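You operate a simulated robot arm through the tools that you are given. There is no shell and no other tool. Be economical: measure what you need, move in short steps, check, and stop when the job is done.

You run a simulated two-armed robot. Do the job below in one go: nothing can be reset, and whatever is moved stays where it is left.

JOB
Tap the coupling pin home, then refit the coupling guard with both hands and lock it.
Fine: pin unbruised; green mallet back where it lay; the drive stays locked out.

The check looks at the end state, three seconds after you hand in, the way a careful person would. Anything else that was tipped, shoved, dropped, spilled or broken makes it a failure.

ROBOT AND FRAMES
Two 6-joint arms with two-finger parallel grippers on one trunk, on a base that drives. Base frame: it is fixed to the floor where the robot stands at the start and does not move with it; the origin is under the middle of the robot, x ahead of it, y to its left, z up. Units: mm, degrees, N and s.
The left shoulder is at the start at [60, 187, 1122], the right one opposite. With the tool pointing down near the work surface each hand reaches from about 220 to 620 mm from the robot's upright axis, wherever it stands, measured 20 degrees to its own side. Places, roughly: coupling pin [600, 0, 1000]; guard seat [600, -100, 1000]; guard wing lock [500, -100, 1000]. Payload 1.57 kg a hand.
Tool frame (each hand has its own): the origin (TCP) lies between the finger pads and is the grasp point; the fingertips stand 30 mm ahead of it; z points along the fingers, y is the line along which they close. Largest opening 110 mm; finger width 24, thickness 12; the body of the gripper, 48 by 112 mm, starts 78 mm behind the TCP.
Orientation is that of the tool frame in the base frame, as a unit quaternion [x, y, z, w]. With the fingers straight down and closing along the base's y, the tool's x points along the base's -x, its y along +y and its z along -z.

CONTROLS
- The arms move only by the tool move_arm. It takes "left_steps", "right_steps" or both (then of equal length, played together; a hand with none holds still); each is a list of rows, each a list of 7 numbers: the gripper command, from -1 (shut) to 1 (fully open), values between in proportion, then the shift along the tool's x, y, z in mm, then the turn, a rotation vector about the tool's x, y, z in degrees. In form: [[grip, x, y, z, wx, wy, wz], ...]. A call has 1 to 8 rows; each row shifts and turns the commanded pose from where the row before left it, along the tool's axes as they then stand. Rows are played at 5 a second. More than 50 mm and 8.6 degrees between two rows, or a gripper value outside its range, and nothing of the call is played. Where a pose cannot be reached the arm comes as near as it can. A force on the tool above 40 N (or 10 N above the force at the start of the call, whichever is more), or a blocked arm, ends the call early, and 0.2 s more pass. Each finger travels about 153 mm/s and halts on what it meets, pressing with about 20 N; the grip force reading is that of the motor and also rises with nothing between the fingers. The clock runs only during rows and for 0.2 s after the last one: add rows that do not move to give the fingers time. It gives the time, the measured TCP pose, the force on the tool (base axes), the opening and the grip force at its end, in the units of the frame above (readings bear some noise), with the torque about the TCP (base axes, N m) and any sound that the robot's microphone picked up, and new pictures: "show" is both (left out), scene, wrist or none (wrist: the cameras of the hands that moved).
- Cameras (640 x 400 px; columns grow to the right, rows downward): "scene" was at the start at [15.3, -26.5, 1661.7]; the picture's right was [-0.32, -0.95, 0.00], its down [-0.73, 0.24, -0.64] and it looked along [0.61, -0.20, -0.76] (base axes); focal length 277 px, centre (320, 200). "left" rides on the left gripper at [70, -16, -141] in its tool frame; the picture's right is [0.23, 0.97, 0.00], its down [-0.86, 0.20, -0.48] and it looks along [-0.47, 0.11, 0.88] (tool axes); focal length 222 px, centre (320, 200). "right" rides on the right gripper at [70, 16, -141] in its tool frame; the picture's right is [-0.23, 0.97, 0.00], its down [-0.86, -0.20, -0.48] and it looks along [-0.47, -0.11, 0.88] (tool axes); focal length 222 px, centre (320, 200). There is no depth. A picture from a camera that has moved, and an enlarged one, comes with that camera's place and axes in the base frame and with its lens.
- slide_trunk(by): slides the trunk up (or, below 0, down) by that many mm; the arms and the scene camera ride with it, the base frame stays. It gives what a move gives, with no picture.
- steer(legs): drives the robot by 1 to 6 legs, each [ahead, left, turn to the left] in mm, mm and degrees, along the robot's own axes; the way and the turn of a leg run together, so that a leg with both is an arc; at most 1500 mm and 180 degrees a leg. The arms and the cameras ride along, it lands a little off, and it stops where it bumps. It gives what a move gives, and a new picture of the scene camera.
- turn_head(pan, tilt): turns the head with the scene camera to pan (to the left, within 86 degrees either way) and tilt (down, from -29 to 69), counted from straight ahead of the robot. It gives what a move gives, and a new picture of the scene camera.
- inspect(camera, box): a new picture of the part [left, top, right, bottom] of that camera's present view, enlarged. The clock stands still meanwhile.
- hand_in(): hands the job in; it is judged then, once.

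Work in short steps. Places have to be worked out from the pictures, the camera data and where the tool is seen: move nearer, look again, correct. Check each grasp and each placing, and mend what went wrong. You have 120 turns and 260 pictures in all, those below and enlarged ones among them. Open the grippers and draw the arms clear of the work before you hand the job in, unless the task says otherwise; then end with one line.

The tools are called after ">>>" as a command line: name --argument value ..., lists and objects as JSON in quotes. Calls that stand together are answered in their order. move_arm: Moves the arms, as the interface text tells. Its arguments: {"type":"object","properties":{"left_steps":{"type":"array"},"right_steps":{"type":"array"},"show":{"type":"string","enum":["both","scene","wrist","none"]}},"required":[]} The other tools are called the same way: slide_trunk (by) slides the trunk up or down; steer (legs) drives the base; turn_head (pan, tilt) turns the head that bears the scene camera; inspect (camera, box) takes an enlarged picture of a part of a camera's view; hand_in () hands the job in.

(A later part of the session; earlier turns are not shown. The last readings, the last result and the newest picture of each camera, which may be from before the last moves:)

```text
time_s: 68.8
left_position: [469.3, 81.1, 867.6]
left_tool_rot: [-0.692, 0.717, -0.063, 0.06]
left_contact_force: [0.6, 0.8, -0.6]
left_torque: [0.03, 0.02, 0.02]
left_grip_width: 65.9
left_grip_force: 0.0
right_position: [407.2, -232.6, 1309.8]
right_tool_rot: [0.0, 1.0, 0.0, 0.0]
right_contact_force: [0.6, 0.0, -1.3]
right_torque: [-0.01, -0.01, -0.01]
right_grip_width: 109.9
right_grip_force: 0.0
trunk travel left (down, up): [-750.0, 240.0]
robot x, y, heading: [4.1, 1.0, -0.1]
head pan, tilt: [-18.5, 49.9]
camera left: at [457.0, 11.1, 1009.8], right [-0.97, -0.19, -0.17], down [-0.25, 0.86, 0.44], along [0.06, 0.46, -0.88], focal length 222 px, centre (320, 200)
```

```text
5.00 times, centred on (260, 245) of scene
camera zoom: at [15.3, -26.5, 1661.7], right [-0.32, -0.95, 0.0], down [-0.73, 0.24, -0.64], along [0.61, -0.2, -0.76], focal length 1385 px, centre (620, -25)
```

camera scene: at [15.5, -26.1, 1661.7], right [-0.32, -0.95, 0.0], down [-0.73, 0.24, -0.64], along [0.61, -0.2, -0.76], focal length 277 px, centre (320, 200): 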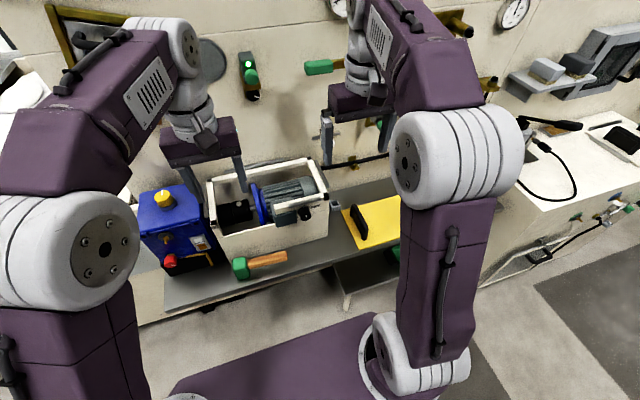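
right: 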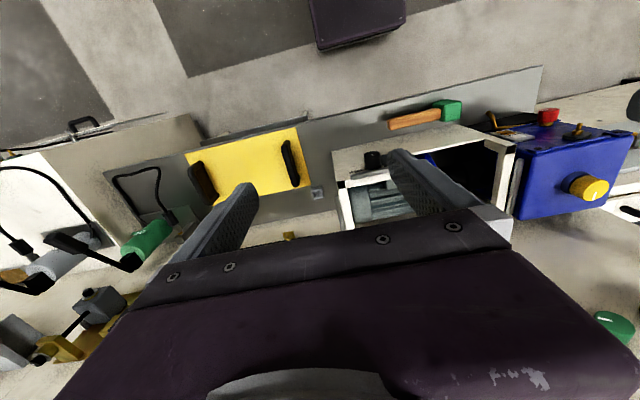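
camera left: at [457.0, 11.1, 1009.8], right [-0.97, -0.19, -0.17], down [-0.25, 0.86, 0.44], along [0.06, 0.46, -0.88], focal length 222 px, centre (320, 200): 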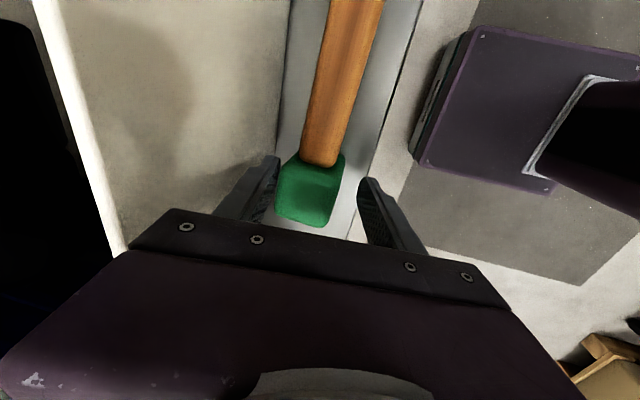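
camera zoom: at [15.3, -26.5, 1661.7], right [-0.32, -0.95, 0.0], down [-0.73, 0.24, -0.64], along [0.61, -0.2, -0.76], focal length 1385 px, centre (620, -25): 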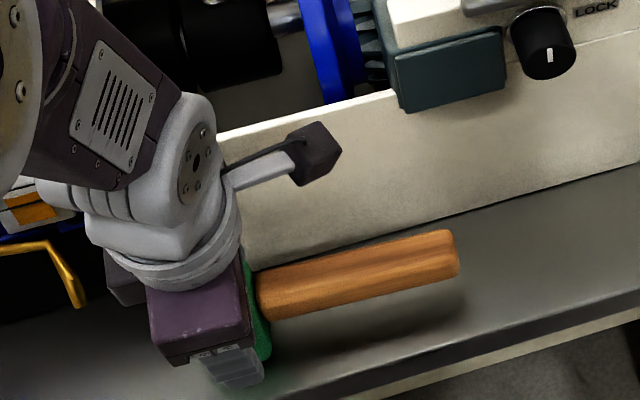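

Head is between the fingers; centre by 2.5 mm and close.

>>> move_arm --left_steps '[[0.1, 0, -2.5, 0, 0, 0, 0], [0, 0, 0, 0, 0, 0, 0], [-0.15, 0, 0, 0, 0, 0, 0], [-0.4, 0, 0, 0, 0, 0, 0], [-1, 0, 0, 0, 0, 0, 0], [-1, 0, 0, 0, 0, 0, 0]]' --show "none"

>>> move_arm --left_steps '[[-1, 0, -1.74, -9.85, 0, 0, 0], [-1, 0, -3.5, -19.7, 0, 0, 0], [-1, 0, -3.5, -19.7, 0, 0, 0], [-1, 0, 0, 0, 0, 0, 0]]' --show "wrist"

>>> inspect --camera "scene" --box '[210, 205, 310, 285]'

```text
time_s: 70.2
left_position: [470.5, 80.3, 869.8]
left_tool_rot: [-0.692, 0.717, -0.062, 0.06]
left_contact_force: [-0.8, -0.1, 9.2]
left_torque: [0.06, 0.26, -0.11]
left_grip_width: 45.6
left_grip_force: 20.2
right_position: [405.1, -232.9, 1308.6]
right_tool_rot: [0.001, 1.0, 0.0, 0.001]
right_contact_force: [-0.2, -0.2, -0.2]
right_torque: [0.03, 0.01, 0.0]
right_grip_width: 110.4
right_grip_force: 0.1
trunk travel left (down, up): [-750.0, 240.0]
robot x, y, heading: [0.8, -3.7, -0.0]
head pan, tilt: [-18.5, 49.9]
```

```text
time_s: 71.2
left_position: [473.4, 79.0, 917.4]
left_tool_rot: [-0.693, 0.716, -0.062, 0.059]
left_contact_force: [0.2, 0.0, -4.2]
left_torque: [-0.01, -0.01, 0.0]
left_grip_width: 44.1
left_grip_force: 19.7
right_position: [407.6, -232.6, 1307.9]
right_tool_rot: [0.001, 1.0, -0.001, 0.0]
right_contact_force: [0.2, -0.3, -0.5]
right_torque: [0.04, -0.01, 0.01]
right_grip_width: 109.9
right_grip_force: 0.0
trunk travel left (down, up): [-750.0, 240.0]
robot x, y, heading: [-0.3, -1.0, -0.0]
head pan, tilt: [-18.5, 49.9]
camera left: at [460.9, 10.7, 1059.8], right [-0.97, -0.19, -0.17], down [-0.25, 0.86, 0.44], along [0.06, 0.46, -0.88], focal length 222 px, centre (320, 200)
```

left: 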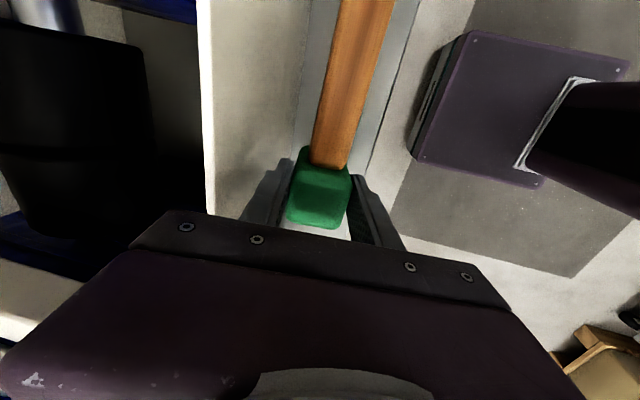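

```text
5.00 times, centred on (260, 245) of scene
camera zoom: at [16.4, -26.4, 1661.7], right [-0.32, -0.95, 0.0], down [-0.73, 0.24, -0.64], along [0.61, -0.2, -0.77], focal length 1385 px, centre (620, -25)
```

zoom: 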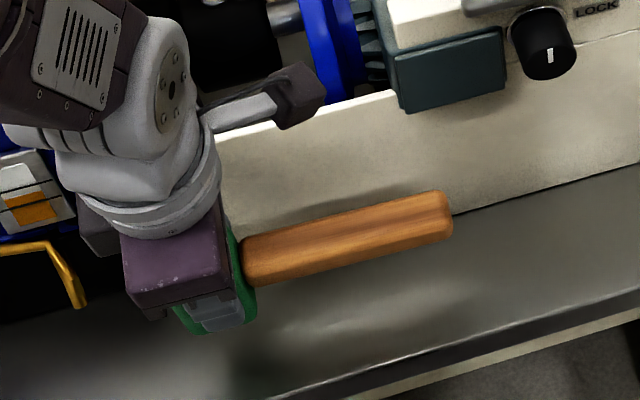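

Solid grip at 44 mm with no net torque. I lift, untilt, and swing the handle toward the robot.

>>> move_arm --left_steps '[[-1, 0, -8, -45.3, 0, 0, 0], [-1, 0, -8, -45.3, 0, 0, 0], [-1, 0, -8, -45.3, 0, 0, 0], [-1, 0, -8, -45.3, 0, 0, 0], [-1, 0, 0, 0, -5, 0, 0], [-1, 0, 0, 0, -5, 0, 0], [-1, 0, 0, 0, 0, 0, 8], [-1, 0, 0, 0, 0, 0, 8]]' --show "none"

>>> move_arm --left_steps '[[-1, 0, 0, 0, 0, 0, 8], [-1, 0, 0, 0, 0, 0, 8], [-1, 0, 0, 0, 0, 0, 8], [-1, 0, 0, 0, 0, 0, 8], [-1, 0, 0, 0, 0, 0, 8], [-1, 0, 0, 0, 0, 0, 8], [-1, 0, 0, 0, 0, 0, 8], [-1, 0, 0, 0, 0, 0, 8]]' --show "none"

>>> move_arm --left_steps '[[-1, 0, 0, 0, 0, 0, 8], [-1, -34, -10, 0, 0, 0, 0], [-1, -34, -10, 0, 0, 0, 0], [-1, -34, -11, 0, 0, 0, 0], [-1, -34, -11, 0, 0, 0, 0], [-1, 0, 0, 0, 0, 0, 0]]' --show "both"

```text
time_s: 73.0
left_position: [474.5, 82.3, 1102.9]
left_tool_rot: [-0.587, 0.81, 0.0, -0.001]
left_contact_force: [0.4, -0.6, -4.0]
left_torque: [-0.02, 0.0, 0.01]
left_grip_width: 43.8
left_grip_force: 19.8
right_position: [407.1, -233.1, 1308.4]
right_tool_rot: [0.0, 1.0, 0.001, 0.0]
right_contact_force: [1.1, -0.2, 0.7]
right_torque: [0.03, -0.01, -0.01]
right_grip_width: 109.7
right_grip_force: 0.1
trunk travel left (down, up): [-750.0, 240.0]
robot x, y, heading: [-2.0, -1.1, -0.0]
head pan, tilt: [-18.5, 49.9]
```

```text
time_s: 74.8
left_position: [473.3, 81.6, 1101.5]
left_tool_rot: [-0.069, 0.998, 0.0, -0.001]
left_contact_force: [-0.6, 0.4, -2.6]
left_torque: [-0.01, 0.0, -0.01]
left_grip_width: 43.8
left_grip_force: 19.7
right_position: [406.2, -233.4, 1308.6]
right_tool_rot: [0.001, 1.0, 0.001, 0.001]
right_contact_force: [-0.8, 0.8, 0.6]
right_torque: [0.03, -0.01, 0.0]
right_grip_width: 109.8
right_grip_force: 0.0
trunk travel left (down, up): [-750.0, 240.0]
robot x, y, heading: [0.3, -3.2, 0.2]
head pan, tilt: [-18.5, 49.9]
```

```text
time_s: 76.2
left_position: [570.4, 50.7, 1095.7]
left_tool_rot: [0.0, 1.0, 0.001, -0.001]
left_contact_force: [-0.3, -0.1, -3.3]
left_torque: [-0.01, 0.0, -0.02]
left_grip_width: 44.0
left_grip_force: 20.0
left hand out of reach, approached as far as the arm can: row 4, 5
right_position: [407.8, -232.7, 1308.5]
right_tool_rot: [-0.001, 1.0, 0.0, 0.0]
right_contact_force: [0.4, -0.7, 0.1]
right_torque: [0.03, -0.03, 0.03]
right_grip_width: 110.1
right_grip_force: 0.1
trunk travel left (down, up): [-750.0, 240.0]
robot x, y, heading: [0.4, 1.1, -0.2]
head pan, tilt: [-18.5, 49.9]
camera scene: at [15.7, -26.5, 1661.7], right [-0.32, -0.95, 0.0], down [-0.73, 0.24, -0.64], along [0.61, -0.2, -0.77], focal length 277 px, centre (320, 200)
camera left: at [498.6, 34.7, 1236.9], right [-0.23, 0.97, 0.0], down [0.86, 0.2, 0.48], along [0.46, 0.11, -0.88], focal length 222 px, centre (320, 200)
```

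scene: 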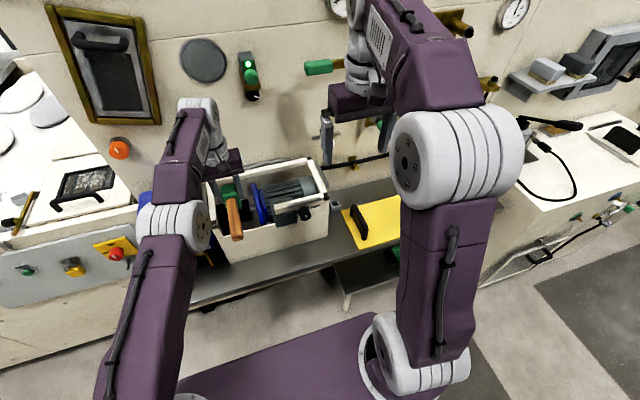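
left: 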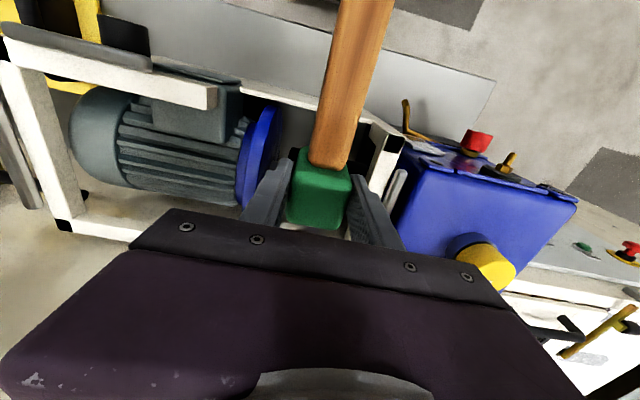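

The left arm can't quite reach x≈612 from here, and the guard will need it too, so the base must go ahead. I tilt the head down to check clearance between base and bench.

>>> turn_head --pan 0 --tilt 69

```text
time_s: 77.0
left_position: [571.5, 51.7, 1095.9]
left_tool_rot: [0.0, 1.0, -0.001, -0.001]
left_contact_force: [0.0, 0.4, -2.5]
left_torque: [0.02, -0.01, -0.01]
left_grip_width: 44.0
left_grip_force: 19.8
right_position: [407.4, -233.9, 1308.3]
right_tool_rot: [0.0, 1.0, 0.0, 0.001]
right_contact_force: [0.3, 0.7, -0.1]
right_torque: [-0.02, -0.01, 0.0]
right_grip_width: 110.1
right_grip_force: 0.0
trunk travel left (down, up): [-750.0, 240.0]
robot x, y, heading: [2.2, 0.7, 0.0]
head pan, tilt: [0.0, 68.8]
camera scene: at [-1.1, -2.1, 1639.7], right [0.0, -1.0, 0.0], down [-0.93, 0.0, -0.36], along [0.36, 0.0, -0.93], focal length 277 px, centre (320, 200)
```

scene: 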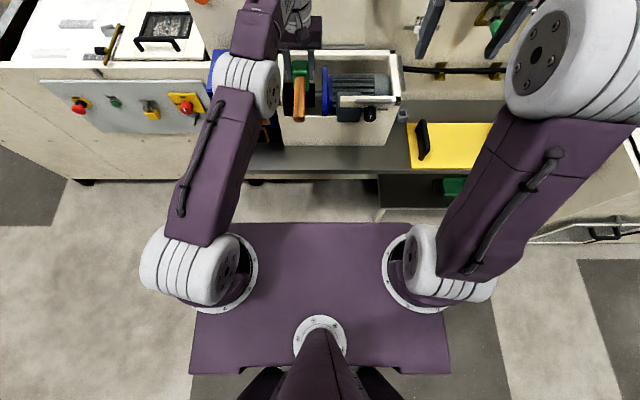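

The plate is well clear and it's open beneath the bench, so driving ahead 70 mm is safe. I pull the hand back a little first, then drive.

>>> move_arm --left_steps '[[-1, 35, 0, -10, 0, 0, 0], [-1, 35, 0, -10, 0, 0, 0], [-1, 0, 0, 0, 0, 0, 0]]' --show "none"

>>> steer --legs '[[70, 0, 0]]'

```text
time_s: 77.8
left_position: [501.8, 50.4, 1115.1]
left_tool_rot: [0.001, 1.0, -0.001, 0.0]
left_contact_force: [0.0, 0.0, -3.2]
left_torque: [-0.03, 0.01, 0.01]
left_grip_width: 43.9
left_grip_force: 20.2
right_position: [408.7, -233.4, 1307.7]
right_tool_rot: [0.0, 1.0, 0.0, -0.001]
right_contact_force: [-0.6, 1.0, 0.2]
right_torque: [0.0, 0.07, -0.03]
right_grip_width: 110.0
right_grip_force: 0.1
trunk travel left (down, up): [-750.0, 240.0]
robot x, y, heading: [-0.1, 2.1, -0.1]
head pan, tilt: [0.0, 68.8]
```

```text
time_s: 78.8
left_position: [566.6, 50.4, 1118.7]
left_tool_rot: [0.0, 1.0, 0.0, 0.002]
left_contact_force: [-0.1, -0.5, -2.6]
left_torque: [-0.01, -0.08, 0.01]
left_grip_width: 43.7
left_grip_force: 20.1
right_position: [471.6, -233.9, 1311.6]
right_tool_rot: [0.0, 1.0, 0.0, 0.002]
right_contact_force: [-0.1, -0.2, -0.6]
right_torque: [-0.02, -0.01, 0.0]
right_grip_width: 110.1
right_grip_force: 0.0
trunk travel left (down, up): [-750.0, 240.0]
robot x, y, heading: [70.0, 0.0, 0.3]
head pan, tilt: [0.0, 68.8]
camera scene: at [62.6, -1.8, 1639.6], right [0.0, -1.0, 0.0], down [-0.93, 0.0, -0.37], along [0.37, 0.0, -0.93], focal length 277 px, centre (320, 200)
```

scene: 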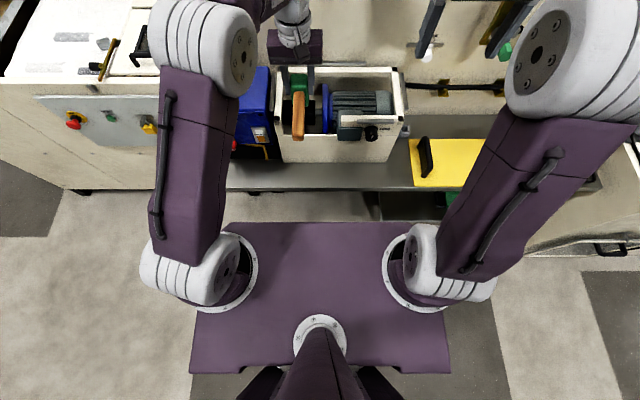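

Drove 65–70 mm. I move the mallet head over the pin at (611, 40) and down to just above it.

>>> move_arm --left_steps '[[-1, -22, -5, 0, 0, 0, 0], [-1, -22, -5, 0, 0, 0, 0], [-1, 0, 0, 22, 0, 0, 0], [-1, 0, 0, 22, 0, 0, 0], [-1, 0, 0, 0, 0, 0, 0]]' --show "none"

>>> inspect --camera "scene" --box '[250, 60, 350, 140]'

```text
time_s: 80.0
left_position: [614.8, 39.4, 1071.0]
left_tool_rot: [0.0, 1.0, 0.0, -0.001]
left_contact_force: [-0.2, 0.2, -4.2]
left_torque: [0.03, -0.07, -0.01]
left_grip_width: 44.2
left_grip_force: 20.0
right_position: [477.0, -233.3, 1308.6]
right_tool_rot: [0.0, 1.0, 0.001, 0.0]
right_contact_force: [0.4, -0.4, 0.7]
right_torque: [-0.04, -0.03, -0.02]
right_grip_width: 109.9
right_grip_force: 0.1
trunk travel left (down, up): [-750.0, 240.0]
robot x, y, heading: [67.1, -2.3, -0.0]
head pan, tilt: [0.0, 68.8]
```

```text
5.00 times, centred on (300, 100) of scene
camera zoom: at [68.6, -2.0, 1639.6], right [0.0, -1.0, 0.0], down [-0.93, 0.0, -0.36], along [0.36, 0.0, -0.93], focal length 1385 px, centre (420, 700)
```

zoom: 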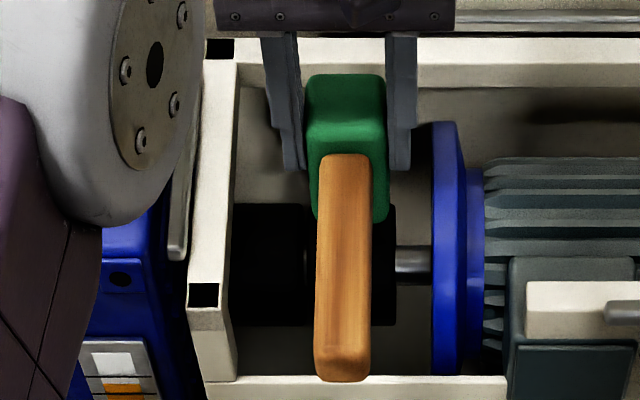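

Well aligned. I lower slowly until contact.

>>> move_arm --left_steps '[[-1, 0, 0, 10, 0, 0, 0], [-1, 0, 0, 5, 0, 0, 0], [-1, 0, 0, 4, 0, 0, 0], [-1, 0, 0, 0, 0, 0, 0]]' --show "none"

```text
time_s: 81.0
left_position: [614.5, 39.7, 1053.2]
left_tool_rot: [0.0, 1.0, 0.0, -0.001]
left_contact_force: [-0.7, -0.8, -3.5]
left_torque: [0.02, -0.03, -0.03]
left_grip_width: 44.0
left_grip_force: 20.0
right_position: [476.7, -233.7, 1309.5]
right_tool_rot: [0.0, 1.0, 0.0, 0.0]
right_contact_force: [-0.1, -0.3, 0.9]
right_torque: [-0.03, 0.03, 0.03]
right_grip_width: 110.0
right_grip_force: 0.1
trunk travel left (down, up): [-750.0, 240.0]
robot x, y, heading: [67.2, -2.2, 0.0]
head pan, tilt: [0.0, 68.8]
```

>>> move_arm --left_steps '[[-1, 0, 0, 3, 0, 0, 0], [-1, 0, 0, 0, 0, 0, 0], [-1, 0, 0, 3, 0, 0, 0], [-1, 0, 0, 0, 0, 0, 0], [-1, 0, 0, 3, 0, 0, 0], [-1, 0, 0, 0, 0, 0, 0]]' --show "none"

```text
time_s: 82.4
left_position: [612.6, 39.4, 1046.3]
left_tool_rot: [0.0, 1.0, -0.001, 0.003]
left_contact_force: [5.8, -0.3, 32.7]
left_torque: [0.21, -0.48, 0.0]
left_grip_width: 44.3
left_grip_force: 19.7
right_position: [472.6, -233.6, 1310.3]
right_tool_rot: [0.0, 1.0, 0.0, 0.002]
right_contact_force: [0.0, -1.3, 0.6]
right_torque: [0.01, 0.01, -0.03]
right_grip_width: 109.8
right_grip_force: 0.0
trunk travel left (down, up): [-750.0, 240.0]
robot x, y, heading: [73.1, 2.5, 0.1]
head pan, tilt: [0.0, 68.8]
```

Contact at ~1047, 33 N. I tap: up 18, brisk stroke down, twice, then re-probe at the same command.

>>> move_arm --left_steps '[[-1, 0, 0, -20, 0, 0, 0], [-1, 0, 0, 0, 0, 0, 0], [-1, 0, 0, 21, 0, 0, 0], [-1, 0, 0, -21, 0, 0, 0], [-1, 0, 0, 0, 0, 0, 0], [-1, 0, 0, 14, 0, 0, 0], [-1, 0, 0, 3, 0, 0, 0], [-1, 0, 0, 0, 0, 0, 0]]' --show "none"

```text
time_s: 84.2
left_position: [613.6, 40.6, 1048.4]
left_tool_rot: [0.0, 1.0, 0.0, -0.001]
left_contact_force: [0.0, 0.8, -0.8]
left_torque: [0.06, 0.04, -0.02]
left_grip_width: 43.6
left_grip_force: 20.3
right_position: [476.0, -232.8, 1308.7]
right_tool_rot: [0.0, 1.0, 0.0, 0.0]
right_contact_force: [-0.5, -1.0, 0.1]
right_torque: [-0.02, -0.01, 0.01]
right_grip_width: 110.0
right_grip_force: 0.0
trunk travel left (down, up): [-750.0, 240.0]
robot x, y, heading: [70.3, 0.9, -0.1]
head pan, tilt: [0.0, 68.8]
```

No further movement: a firm stop. I lift away and look at the pin once more.

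>>> move_arm --left_steps '[[-1, 0, 0, -40, 0, 0, 0], [-1, 45, 0, -15, 0, 0, 0], [-1, 45, 0, 0, 0, 0, 0], [-1, 45, 0, 0, 0, 0, 0], [-1, 0, 0, 0, 0, 0, 0]]' --show "none"

>>> inspect --camera "scene" --box '[285, 85, 335, 125]'

```text
time_s: 85.4
left_position: [477.9, 40.6, 1104.8]
left_tool_rot: [0.0, 1.0, -0.001, -0.001]
left_contact_force: [0.3, -0.5, -2.5]
left_torque: [-0.04, 0.03, 0.0]
left_grip_width: 44.1
left_grip_force: 20.1
right_position: [476.7, -233.7, 1309.5]
right_tool_rot: [0.0, 1.0, 0.0, 0.0]
right_contact_force: [0.3, 1.1, 0.1]
right_torque: [0.04, 0.01, 0.01]
right_grip_width: 110.1
right_grip_force: 0.1
trunk travel left (down, up): [-750.0, 240.0]
robot x, y, heading: [69.5, -1.3, 0.1]
head pan, tilt: [0.0, 68.8]
```

```text
10.00 times, centred on (310, 105) of scene
camera zoom: at [69.0, -2.1, 1639.6], right [0.0, -1.0, 0.0], down [-0.93, 0.0, -0.36], along [0.36, 0.0, -0.93], focal length 2771 px, centre (420, 1150)
```

zoom: 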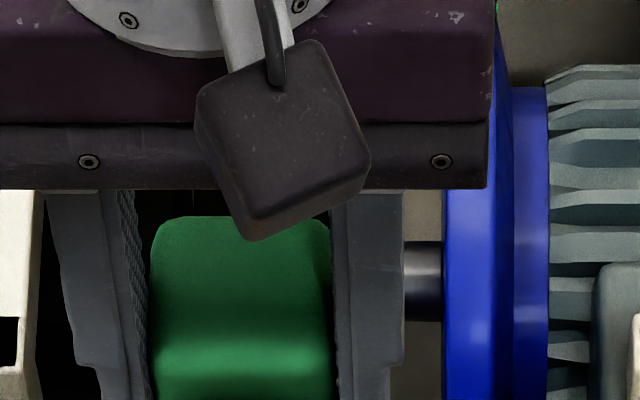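

View blocked again, but I'll check after returning the mallet. I swing it back (yaw −92°) and line up above its place.

>>> move_arm --left_steps '[[-1, 7, 36, 0, 0, 0, 0], [-1, 0, 0, 0, 0, 0, -8.36], [-1, 0, 0, 0, 0, 0, -8.36], [-1, 0, 0, 0, 0, 0, -8.36], [-1, 0, 0, 0, 0, 0, -8.36], [-1, 0, 0, 0, 0, 0, -8.36], [-1, 0, 0, 0, 0, 0, -8.36], [-1, 0, 0, 0, 0, 0, -8.36]]' --show "none"

>>> move_arm --left_steps '[[-1, 0, 0, 0, 0, 0, -8.36], [-1, 0, 0, 0, 0, 0, -8.36], [-1, 0, 0, 0, 0, 0, -8.36], [-1, 0, 0, 0, 0, 0, -8.36], [-1, 0, 0, 0, 5, 0, 0], [-1, 0, 0, 0, 0, 0, 0]]' --show "wrist"

>>> inspect --camera "scene" --box '[295, 90, 325, 115]'

```text
time_s: 87.2
left_position: [473.3, 76.7, 1102.1]
left_tool_rot: [-0.489, 0.872, 0.0, 0.0]
left_contact_force: [-0.2, -0.6, -3.5]
left_torque: [0.0, -0.01, -0.03]
left_grip_width: 44.0
left_grip_force: 19.9
right_position: [476.4, -232.5, 1308.7]
right_tool_rot: [0.0, 1.0, 0.0, 0.0]
right_contact_force: [0.1, -1.0, -0.3]
right_torque: [0.01, 0.01, -0.03]
right_grip_width: 110.0
right_grip_force: 0.0
trunk travel left (down, up): [-750.0, 240.0]
robot x, y, heading: [69.2, -3.6, -0.0]
head pan, tilt: [0.0, 68.8]
```

```text
time_s: 88.6
left_position: [473.4, 77.1, 1102.7]
left_tool_rot: [0.719, -0.694, 0.03, -0.031]
left_contact_force: [0.3, -0.1, -3.5]
left_torque: [0.0, 0.03, 0.05]
left_grip_width: 44.1
left_grip_force: 20.0
right_position: [475.8, -233.0, 1308.3]
right_tool_rot: [0.0, 1.0, 0.0, 0.0]
right_contact_force: [0.3, -0.4, -0.1]
right_torque: [0.01, -0.02, -0.03]
right_grip_width: 109.7
right_grip_force: 0.1
trunk travel left (down, up): [-750.0, 240.0]
robot x, y, heading: [74.3, 3.0, -0.2]
head pan, tilt: [0.0, 68.8]
camera left: at [476.9, 7.0, 1244.8], right [-0.96, -0.26, -0.08], down [-0.27, 0.85, 0.46], along [-0.05, 0.46, -0.88], focal length 222 px, centre (320, 200)
```

left: 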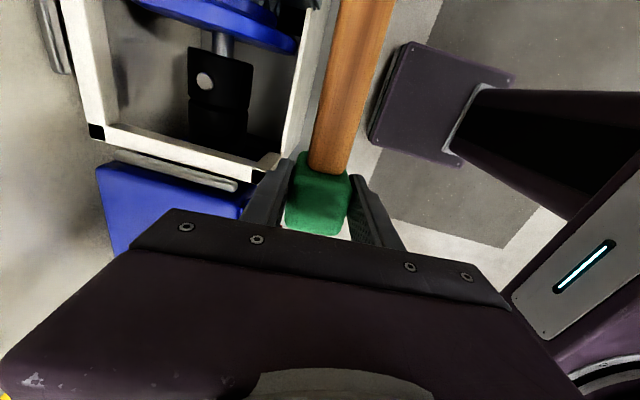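

```text
16.00 times, centred on (310, 102) of scene
camera zoom: at [68.8, -1.9, 1639.6], right [0.0, -1.0, 0.0], down [-0.93, 0.0, -0.36], along [0.36, 0.0, -0.93], focal length 4433 px, centre (480, 1760)
```

zoom: 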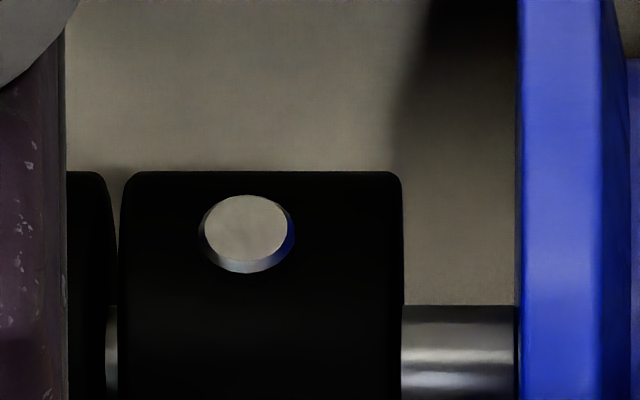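

The pin's chamfer base now sits right at the hub crown and it did not budge at 33 N: it is home. I lower the mallet onto its place.

>>> move_arm --left_steps '[[-1, 0, 4.3, 44.2, 0, 0, 0], [-1, 0, 4.3, 44.2, 0, 0, 0], [-1, 0, 4.3, 44.2, 0, 0, 0], [-1, 0, 4.3, 44.2, 0, 0, 0], [-1, 0, 4.0, 42, 0, 0, 0], [-1, 0, 0, 0, 0, 0, 0]]' --show "none"

>>> move_arm --left_steps '[[-1, 0, 0.3, 4, 0, 0, 0], [-1, 0, 0, 0, 0, 0, 0], [-1, 0, 0.2, 2, 0, 0, 0], [-1, 0, 0, 0, 0, 0, 0]]' --show "none"

```text
time_s: 90.0
left_position: [470.3, 77.7, 880.7]
left_tool_rot: [0.718, -0.694, 0.031, -0.032]
left_contact_force: [0.2, -0.6, -3.5]
left_torque: [0.04, 0.01, -0.03]
left_grip_width: 43.7
left_grip_force: 19.7
right_position: [476.1, -232.7, 1309.6]
right_tool_rot: [0.0, 1.0, 0.001, 0.0]
right_contact_force: [0.5, 0.6, -0.1]
right_torque: [-0.01, -0.03, 0.02]
right_grip_width: 110.0
right_grip_force: 0.1
trunk travel left (down, up): [-750.0, 240.0]
robot x, y, heading: [68.5, 4.2, 0.0]
head pan, tilt: [0.0, 68.8]
```

```text
time_s: 91.0
left_position: [470.3, 75.9, 875.4]
left_tool_rot: [0.718, -0.695, 0.03, -0.03]
left_contact_force: [0.0, -0.3, -4.2]
left_torque: [0.02, 0.02, 0.01]
left_grip_width: 43.8
left_grip_force: 20.3
right_position: [476.1, -233.6, 1309.3]
right_tool_rot: [0.0, 1.0, -0.001, 0.0]
right_contact_force: [0.4, 0.4, 0.3]
right_torque: [-0.03, 0.0, -0.02]
right_grip_width: 110.2
right_grip_force: 0.0
trunk travel left (down, up): [-750.0, 240.0]
robot x, y, heading: [68.3, 1.2, 0.2]
head pan, tilt: [0.0, 68.8]
```

>>> move_arm --left_steps '[[-1, 0, 0.2, 2, 0, 0, 0], [-1, 0, 0, 0, 0, 0, 0], [-1, 0, 0.2, 2, 0, 0, 0], [-1, 0, 0, 0, 0, 0, 0]]' --show "none"

```text
time_s: 92.0
left_position: [470.6, 75.5, 872.8]
left_tool_rot: [0.718, -0.695, 0.03, -0.03]
left_contact_force: [-0.7, -0.4, -3.8]
left_torque: [-0.01, 0.02, 0.03]
left_grip_width: 43.9
left_grip_force: 19.5
right_position: [476.5, -233.8, 1308.6]
right_tool_rot: [-0.001, 1.0, 0.0, 0.001]
right_contact_force: [0.0, 0.6, 0.4]
right_torque: [0.03, -0.02, 0.01]
right_grip_width: 110.0
right_grip_force: 0.0
trunk travel left (down, up): [-750.0, 240.0]
robot x, y, heading: [72.8, 0.7, 0.1]
head pan, tilt: [0.0, 68.8]
```

>>> move_arm --left_steps '[[-1, 0, 0.2, 1.5, 0, 0, 0], [-1, 0, 0, 0, 0, 0, 0], [-1, 0, 0.2, 1.5, 0, 0, 0], [-1, 0, 0, 0, 0, 0, 0]]' --show "none"

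>>> turn_head --pan -18.5 --tilt 55

>>> inspect --camera "scene" --box '[200, 190, 320, 290]'

```text
time_s: 93.0
left_position: [470.1, 76.2, 870.4]
left_tool_rot: [0.719, -0.694, 0.031, -0.03]
left_contact_force: [1.0, 1.1, -2.9]
left_torque: [0.0, 0.0, 0.02]
left_grip_width: 44.0
left_grip_force: 20.2
right_position: [476.6, -233.6, 1309.9]
right_tool_rot: [0.0, 1.0, 0.0, 0.001]
right_contact_force: [0.4, -0.6, -0.2]
right_torque: [0.02, 0.04, 0.01]
right_grip_width: 110.1
right_grip_force: 0.0
trunk travel left (down, up): [-750.0, 240.0]
robot x, y, heading: [70.1, -0.1, -0.3]
head pan, tilt: [0.0, 68.8]
```

```text
time_s: 93.9
left_position: [471.0, 76.3, 869.7]
left_tool_rot: [0.718, -0.695, 0.03, -0.03]
left_contact_force: [-0.1, 0.0, -3.9]
left_torque: [-0.03, 0.02, 0.01]
left_grip_width: 43.9
left_grip_force: 20.0
right_position: [476.5, -232.8, 1309.3]
right_tool_rot: [0.0, 1.0, 0.0, 0.0]
right_contact_force: [0.8, -0.1, -1.2]
right_torque: [0.02, 0.05, 0.01]
right_grip_width: 110.2
right_grip_force: 0.0
trunk travel left (down, up): [-750.0, 240.0]
robot x, y, heading: [67.6, -3.6, -0.2]
head pan, tilt: [-18.5, 55.0]
camera scene: at [81.0, -24.7, 1655.0], right [-0.32, -0.95, 0.0], down [-0.78, 0.26, -0.57], along [0.54, -0.18, -0.82], focal length 277 px, centre (320, 200)
```

scene: 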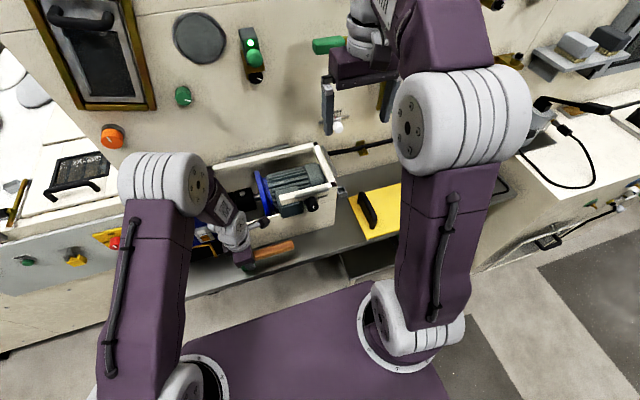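

```text
4.00 times, centred on (260, 240) of scene
camera zoom: at [81.0, -24.7, 1655.0], right [-0.32, -0.95, 0.0], down [-0.78, 0.26, -0.57], along [0.54, -0.18, -0.82], focal length 1108 px, centre (560, 40)
```

zoom: 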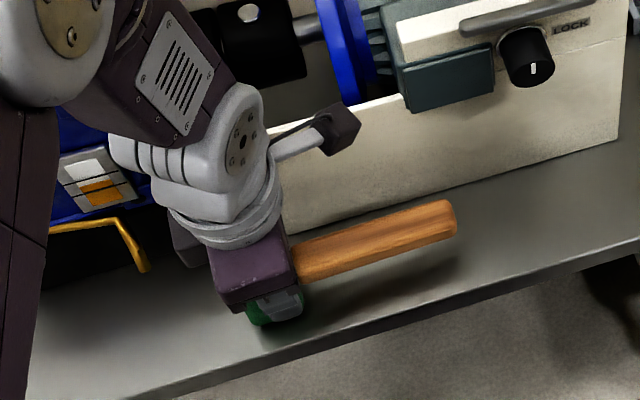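

Still not in contact at 870; a few more mm down.

>>> move_arm --left_steps '[[-1, 0, 0.2, 2, 0, 0, 0], [-1, 0, 0, 0, 0, 0, 0], [-1, 0, 0.1, 1.5, 0, 0, 0], [-1, 0, 0, 0, 0, 0, 0]]' --show "none"

```text
time_s: 94.9
left_position: [469.5, 75.1, 867.0]
left_tool_rot: [0.718, -0.695, 0.03, -0.03]
left_contact_force: [-0.8, 0.3, -3.6]
left_torque: [0.0, -0.02, 0.01]
left_grip_width: 43.9
left_grip_force: 19.6
right_position: [476.4, -233.0, 1309.4]
right_tool_rot: [0.001, 1.0, 0.0, 0.0]
right_contact_force: [0.4, -0.3, -0.5]
right_torque: [0.02, -0.02, 0.0]
right_grip_width: 109.9
right_grip_force: 0.0
trunk travel left (down, up): [-750.0, 240.0]
robot x, y, heading: [68.0, -2.1, 0.2]
head pan, tilt: [-18.5, 55.0]
```

>>> move_arm --left_steps '[[-1, 0, 0.2, 1.8, 0, 0, 0], [-1, 0, 0, 0, 0, 0, 0], [-1, 0, 0.2, 1.8, 0, 0, 0], [-1, 0, 0, 0, 0, 0, 0], [-1, 0, 0.2, 1.8, 0, 0, 0], [-1, 0, 0, 0, 0, 0, 0]]' --show "none"

```text
time_s: 96.3
left_position: [469.5, 75.8, 861.9]
left_tool_rot: [0.719, -0.694, 0.032, -0.032]
left_contact_force: [4.1, 4.4, 34.8]
left_torque: [-0.19, 0.38, 0.0]
left_grip_width: 43.9
left_grip_force: 19.7
right_position: [474.2, -234.4, 1310.6]
right_tool_rot: [0.0, 1.0, 0.0, 0.001]
right_contact_force: [0.0, 0.3, 0.5]
right_torque: [-0.03, -0.01, 0.0]
right_grip_width: 109.9
right_grip_force: 0.0
trunk travel left (down, up): [-750.0, 240.0]
robot x, y, heading: [73.2, -0.9, 0.0]
head pan, tilt: [-18.5, 55.0]
```

Down. I ease up 2 mm, open slowly, then lift straight out.

>>> move_arm --left_steps '[[-1, 0, -0.2, -2, 0, 0, 0], [-0.15, 0, 0, 0, 0, 0, 0], [-0.1, 0, 0, 0, 0, 0, 0], [0, 0, 0, 0, 0, 0, 0], [0.12, 0, 0, 0, 0, 0, 0], [0.12, 0, 0, 0, 0, 0, 0]]' --show "none"

>>> move_arm --left_steps '[[0.12, 0, -1.7, -20, 0, 0, 0], [0.12, 0, -3.5, -40, 0, 0, 0], [0.12, 0, -3.9, -45, 0, 0, 0], [0.12, 0, -3.9, -45, 0, 0, 0], [0.12, 0, -3.9, -45, 0, 0, 0], [0.12, 0, -3.9, -45, 0, 0, 0], [0.12, 0, 0, -45, -5, 0, 0], [0.12, 0, 0, -40, 0, 0, 0]]' --show "scene"

>>> inspect --camera "scene" --box '[210, 220, 320, 290]'

```text
time_s: 97.7
left_position: [470.1, 76.5, 862.9]
left_tool_rot: [0.718, -0.695, 0.031, -0.03]
left_contact_force: [0.2, 0.3, 0.3]
left_torque: [-0.03, 0.0, 0.01]
left_grip_width: 61.6
left_grip_force: 0.1
right_position: [475.9, -234.0, 1309.6]
right_tool_rot: [0.0, 1.0, 0.0, 0.0]
right_contact_force: [-0.5, 0.2, 0.3]
right_torque: [0.0, 0.01, 0.01]
right_grip_width: 109.8
right_grip_force: 0.0
trunk travel left (down, up): [-750.0, 240.0]
robot x, y, heading: [69.9, 2.0, 0.1]
head pan, tilt: [-18.5, 55.0]
```

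```text
time_s: 99.5
left_position: [465.8, 74.9, 1189.2]
left_tool_rot: [0.719, -0.695, 0.001, 0.001]
left_contact_force: [0.0, 0.1, 0.7]
left_torque: [0.02, 0.0, 0.01]
left_grip_width: 61.5
left_grip_force: 0.1
right_position: [476.0, -233.2, 1310.0]
right_tool_rot: [0.0, 1.0, 0.0, 0.0]
right_contact_force: [-0.7, 0.5, 0.4]
right_torque: [0.02, -0.03, 0.02]
right_grip_width: 110.0
right_grip_force: 0.1
trunk travel left (down, up): [-750.0, 240.0]
robot x, y, heading: [72.7, 0.5, 0.0]
head pan, tilt: [-18.5, 55.0]
camera scene: at [79.6, -24.7, 1655.0], right [-0.32, -0.95, 0.0], down [-0.78, 0.26, -0.57], along [0.54, -0.18, -0.82], focal length 277 px, centre (320, 200)
```

scene: 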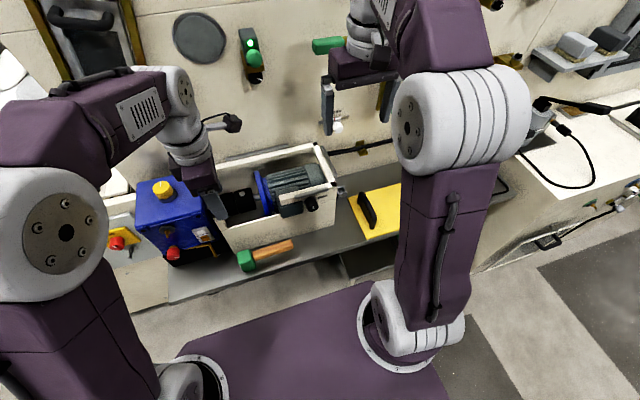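

```text
5.71 times, centred on (265, 255) of scene
camera zoom: at [79.6, -24.7, 1655.0], right [-0.32, -0.95, 0.0], down [-0.78, 0.26, -0.57], along [0.54, -0.18, -0.82], focal length 1583 px, centre (634, -114)
```

zoom: 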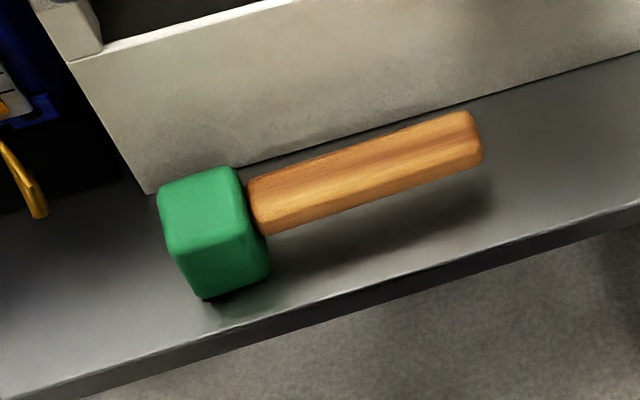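

Mallet is back in place. Now I square up the left hand and then drive back 70 and right 400 mm to face the guard.

>>> move_arm --left_steps '[[0.3, 0, 0, -30, 0, 0, 8.4], [0.3, 0, 0, -30, 0, 0, 8.4], [0.3, 0, 0, -30, 0, 0, 8.4], [0.3, 0, 0, 0, 0, 0, 8.4], [0.3, 0, 0, 0, 0, 0, 8.4], [0.3, 0, 0, 0, 0, 0, 8.4], [0.3, 0, 0, 0, 0, 0, 8.4], [0.3, 0, 0, 0, 0, 0, 8.4]]' --show "none"

>>> move_arm --left_steps '[[0.3, 0, 0, 0, 0, 0, 8.4], [0.3, 0, 0, 0, 0, 0, 8.4], [0.3, 0, 0, 0, 0, 0, 8], [0.3, 0, 0, 0, 0, 0, 0]]' --show "none"

>>> steer --legs '[[-70, 0, 0], [0, -400, 0]]'

>>> turn_head --pan 0 --tilt 55

```text
time_s: 101.3
left_position: [465.6, 77.0, 1279.9]
left_tool_rot: [-0.213, 0.977, 0.0, -0.001]
left_contact_force: [0.1, -0.7, -1.0]
left_torque: [-0.02, 0.04, 0.0]
left_grip_width: 72.0
left_grip_force: 0.1
right_position: [475.3, -233.3, 1310.1]
right_tool_rot: [0.0, 1.0, 0.0, 0.001]
right_contact_force: [0.4, 1.3, 0.8]
right_torque: [0.01, 0.0, -0.02]
right_grip_width: 110.2
right_grip_force: 0.1
trunk travel left (down, up): [-750.0, 240.0]
robot x, y, heading: [68.9, 0.1, 0.1]
head pan, tilt: [-18.5, 55.0]
```

```text
time_s: 102.3
left_position: [466.7, 76.9, 1279.0]
left_tool_rot: [0.001, 1.0, -0.002, -0.001]
left_contact_force: [-0.7, -0.1, 0.9]
left_torque: [-0.02, -0.01, 0.01]
left_grip_width: 71.3
left_grip_force: 0.1
right_position: [476.7, -232.3, 1309.0]
right_tool_rot: [0.0, 1.0, 0.0, 0.0]
right_contact_force: [0.1, 0.0, 0.2]
right_torque: [-0.04, -0.01, -0.01]
right_grip_width: 110.0
right_grip_force: 0.1
trunk travel left (down, up): [-750.0, 240.0]
robot x, y, heading: [71.5, 0.2, 0.0]
head pan, tilt: [-18.5, 55.0]
```

```text
time_s: 105.4
left_position: [393.1, -326.3, 1279.2]
left_tool_rot: [0.0, 1.0, 0.0, 0.0]
left_contact_force: [0.1, 0.1, -0.3]
left_torque: [0.01, 0.0, -0.01]
left_grip_width: 71.6
left_grip_force: 0.0
right_position: [404.2, -635.5, 1308.7]
right_tool_rot: [-0.001, 1.0, -0.001, 0.0]
right_contact_force: [0.1, 1.0, -0.6]
right_torque: [-0.03, -0.02, -0.02]
right_grip_width: 109.7
right_grip_force: 0.0
trunk travel left (down, up): [-750.0, 240.0]
robot x, y, heading: [1.4, -406.1, 0.0]
head pan, tilt: [-18.5, 55.0]
camera scene: at [8.6, -427.7, 1655.1], right [-0.32, -0.95, 0.0], down [-0.78, 0.26, -0.57], along [0.54, -0.18, -0.82], focal length 277 px, centre (320, 200)
```

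scene: 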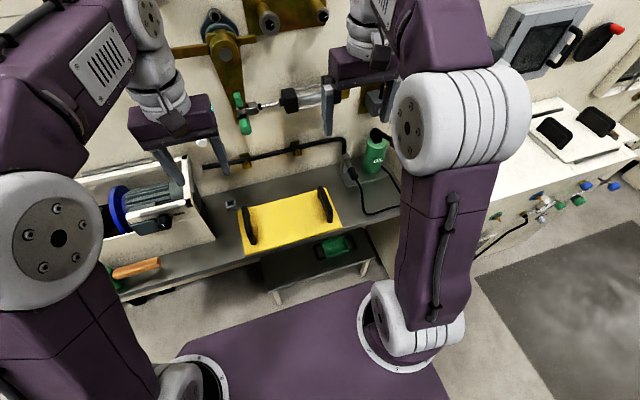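

```text
time_s: 106.2
left_position: [394.4, -327.5, 1280.2]
left_tool_rot: [-0.001, 1.0, 0.001, 0.001]
left_contact_force: [-0.1, 0.0, -0.8]
left_torque: [0.02, 0.01, 0.0]
left_grip_width: 71.7
left_grip_force: 0.1
right_position: [405.4, -638.9, 1309.5]
right_tool_rot: [-0.001, 1.0, -0.001, 0.0]
right_contact_force: [0.4, 0.5, 0.5]
right_torque: [0.0, 0.02, 0.0]
right_grip_width: 109.8
right_grip_force: 0.0
trunk travel left (down, up): [-750.0, 240.0]
robot x, y, heading: [-0.7, -405.5, 0.3]
head pan, tilt: [0.0, 55.0]
camera scene: at [12.5, -407.2, 1655.1], right [0.0, -1.0, 0.0], down [-0.82, 0.0, -0.57], along [0.57, 0.0, -0.82], focal length 277 px, centre (320, 200)
```

scene: 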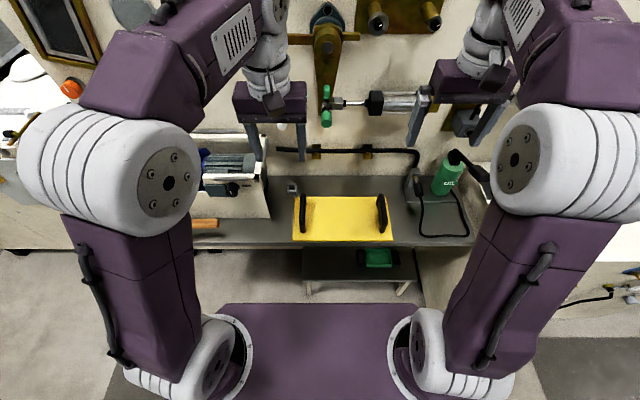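

Good view of the guard with both handles. I zoom on it to measure.

>>> inspect --camera "scene" --box '[280, 180, 400, 255]'

>>> inspect --camera "left" --box '[160, 50, 420, 210]'

>>> inspect --camera "right" --box '[300, 50, 560, 210]'

```text
5.33 times, centred on (340, 218) of scene
camera zoom: at [12.5, -407.2, 1655.1], right [0.0, -1.0, 0.0], down [-0.82, 0.0, -0.57], along [0.57, 0.0, -0.82], focal length 1478 px, centre (213, 107)
```

zoom: 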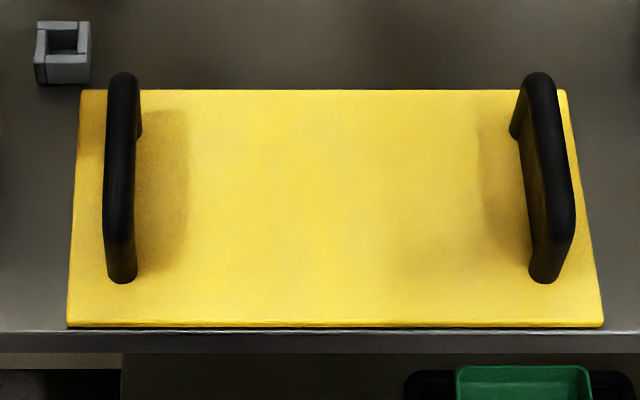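

```text
2.46 times, centred on (290, 130) of left
camera zoom: at [322.3, -344.3, 1420.6], right [-0.23, 0.97, 0.0], down [0.86, 0.2, 0.48], along [0.47, 0.11, -0.88], focal length 547 px, centre (394, 372)
```

zoom: 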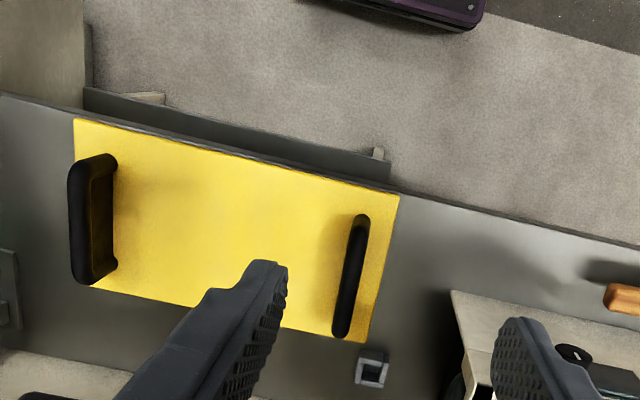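

```text
2.46 times, centred on (430, 130) of right
camera zoom: at [334.7, -619.6, 1450.0], right [0.23, 0.97, 0.0], down [0.86, -0.2, 0.48], along [0.47, -0.11, -0.88], focal length 547 px, centre (49, 372)
```

zoom: 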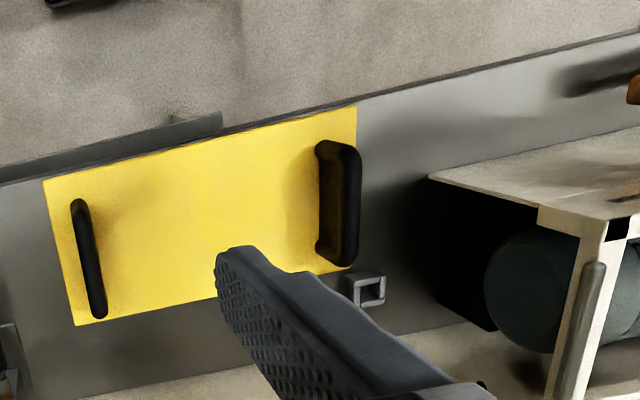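

Guard plate: x 426–604, y −317…−649; handles along x at y≈−350 and −616, centre x≈515, bar z≈875. I bring both hands above the handles.

>>> move_arm --left_steps '[[0.2, -15.1, -2.9, 40, 0, 0, 0], [0.2, -15.1, -2.9, 40, 0, 0, 0], [0.2, -15.1, -2.9, 40, 0, 0, 0], [0.2, -15.1, -2.9, 40, 0, 0, 0], [0.2, -15.1, -2.9, 40, 0, 0, 0], [0.2, -15.1, -2.9, 40, 0, 0, 0], [0.2, -15.1, -2.9, 40, 0, 0, 0], [0.2, -15.1, -2.9, 40, 0, 0, 0]]' --right_steps '[[0.2, -13.75, 2.9, 43.7, 0, 0, 0], [0.2, -13.75, 2.9, 43.7, 0, 0, 0], [0.2, -13.75, 2.9, 43.7, 0, 0, 0], [0.2, -13.75, 2.9, 43.7, 0, 0, 0], [0.2, -13.75, 2.9, 43.7, 0, 0, 0], [0.2, -13.75, 2.9, 43.7, 0, 0, 0], [0.2, -13.75, 2.9, 43.7, 0, 0, 0], [0.2, -13.75, 2.9, 43.7, 0, 0, 0]]' --show "both"

```text
time_s: 108.0
left_position: [517.8, -351.7, 958.8]
left_tool_rot: [0.0, 1.0, 0.0, -0.001]
left_contact_force: [0.5, 0.9, 0.0]
left_torque: [0.03, 0.02, -0.01]
left_grip_width: 66.1
left_grip_force: 0.1
right_position: [519.2, -615.3, 959.1]
right_tool_rot: [-0.001, 1.0, 0.0, -0.001]
right_contact_force: [-0.4, -0.1, 0.0]
right_torque: [-0.03, 0.02, -0.02]
right_grip_width: 66.0
right_grip_force: 0.0
trunk travel left (down, up): [-750.0, 240.0]
robot x, y, heading: [-1.3, -402.6, -0.0]
head pan, tilt: [0.0, 55.0]
camera scene: at [16.3, -406.9, 1655.1], right [0.0, -1.0, 0.0], down [-0.82, 0.0, -0.57], along [0.57, 0.0, -0.82], focal length 277 px, centre (320, 200)
camera right: at [449.7, -596.4, 1100.0], right [0.23, 0.97, 0.0], down [0.86, -0.2, 0.48], along [0.46, -0.11, -0.88], focal length 222 px, centre (320, 200)
camera left: at [446.0, -367.5, 1099.3], right [-0.23, 0.97, 0.0], down [0.86, 0.2, 0.48], along [0.46, 0.11, -0.88], focal length 222 px, centre (320, 200)
```

scene: 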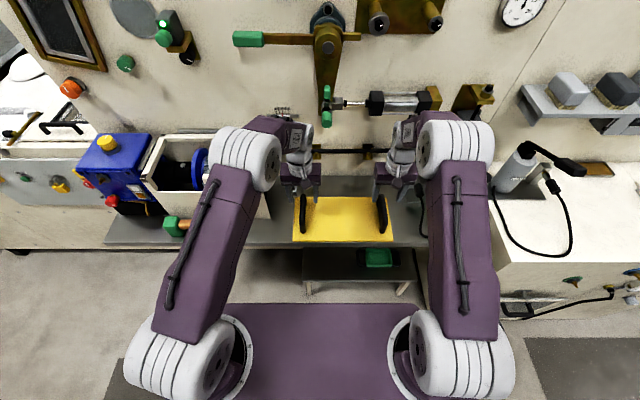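
right: 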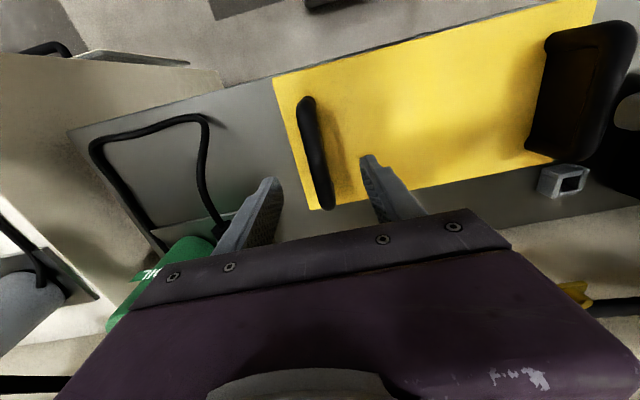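
left: 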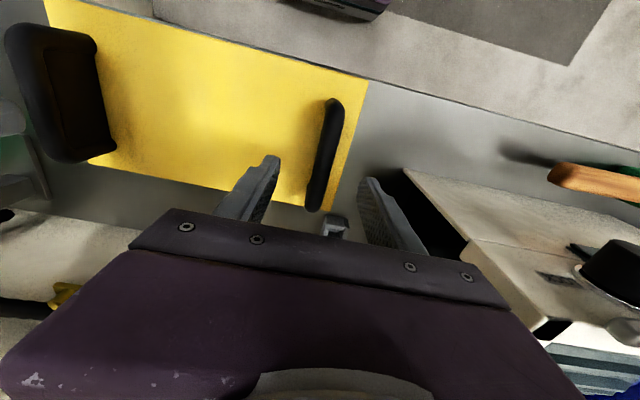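

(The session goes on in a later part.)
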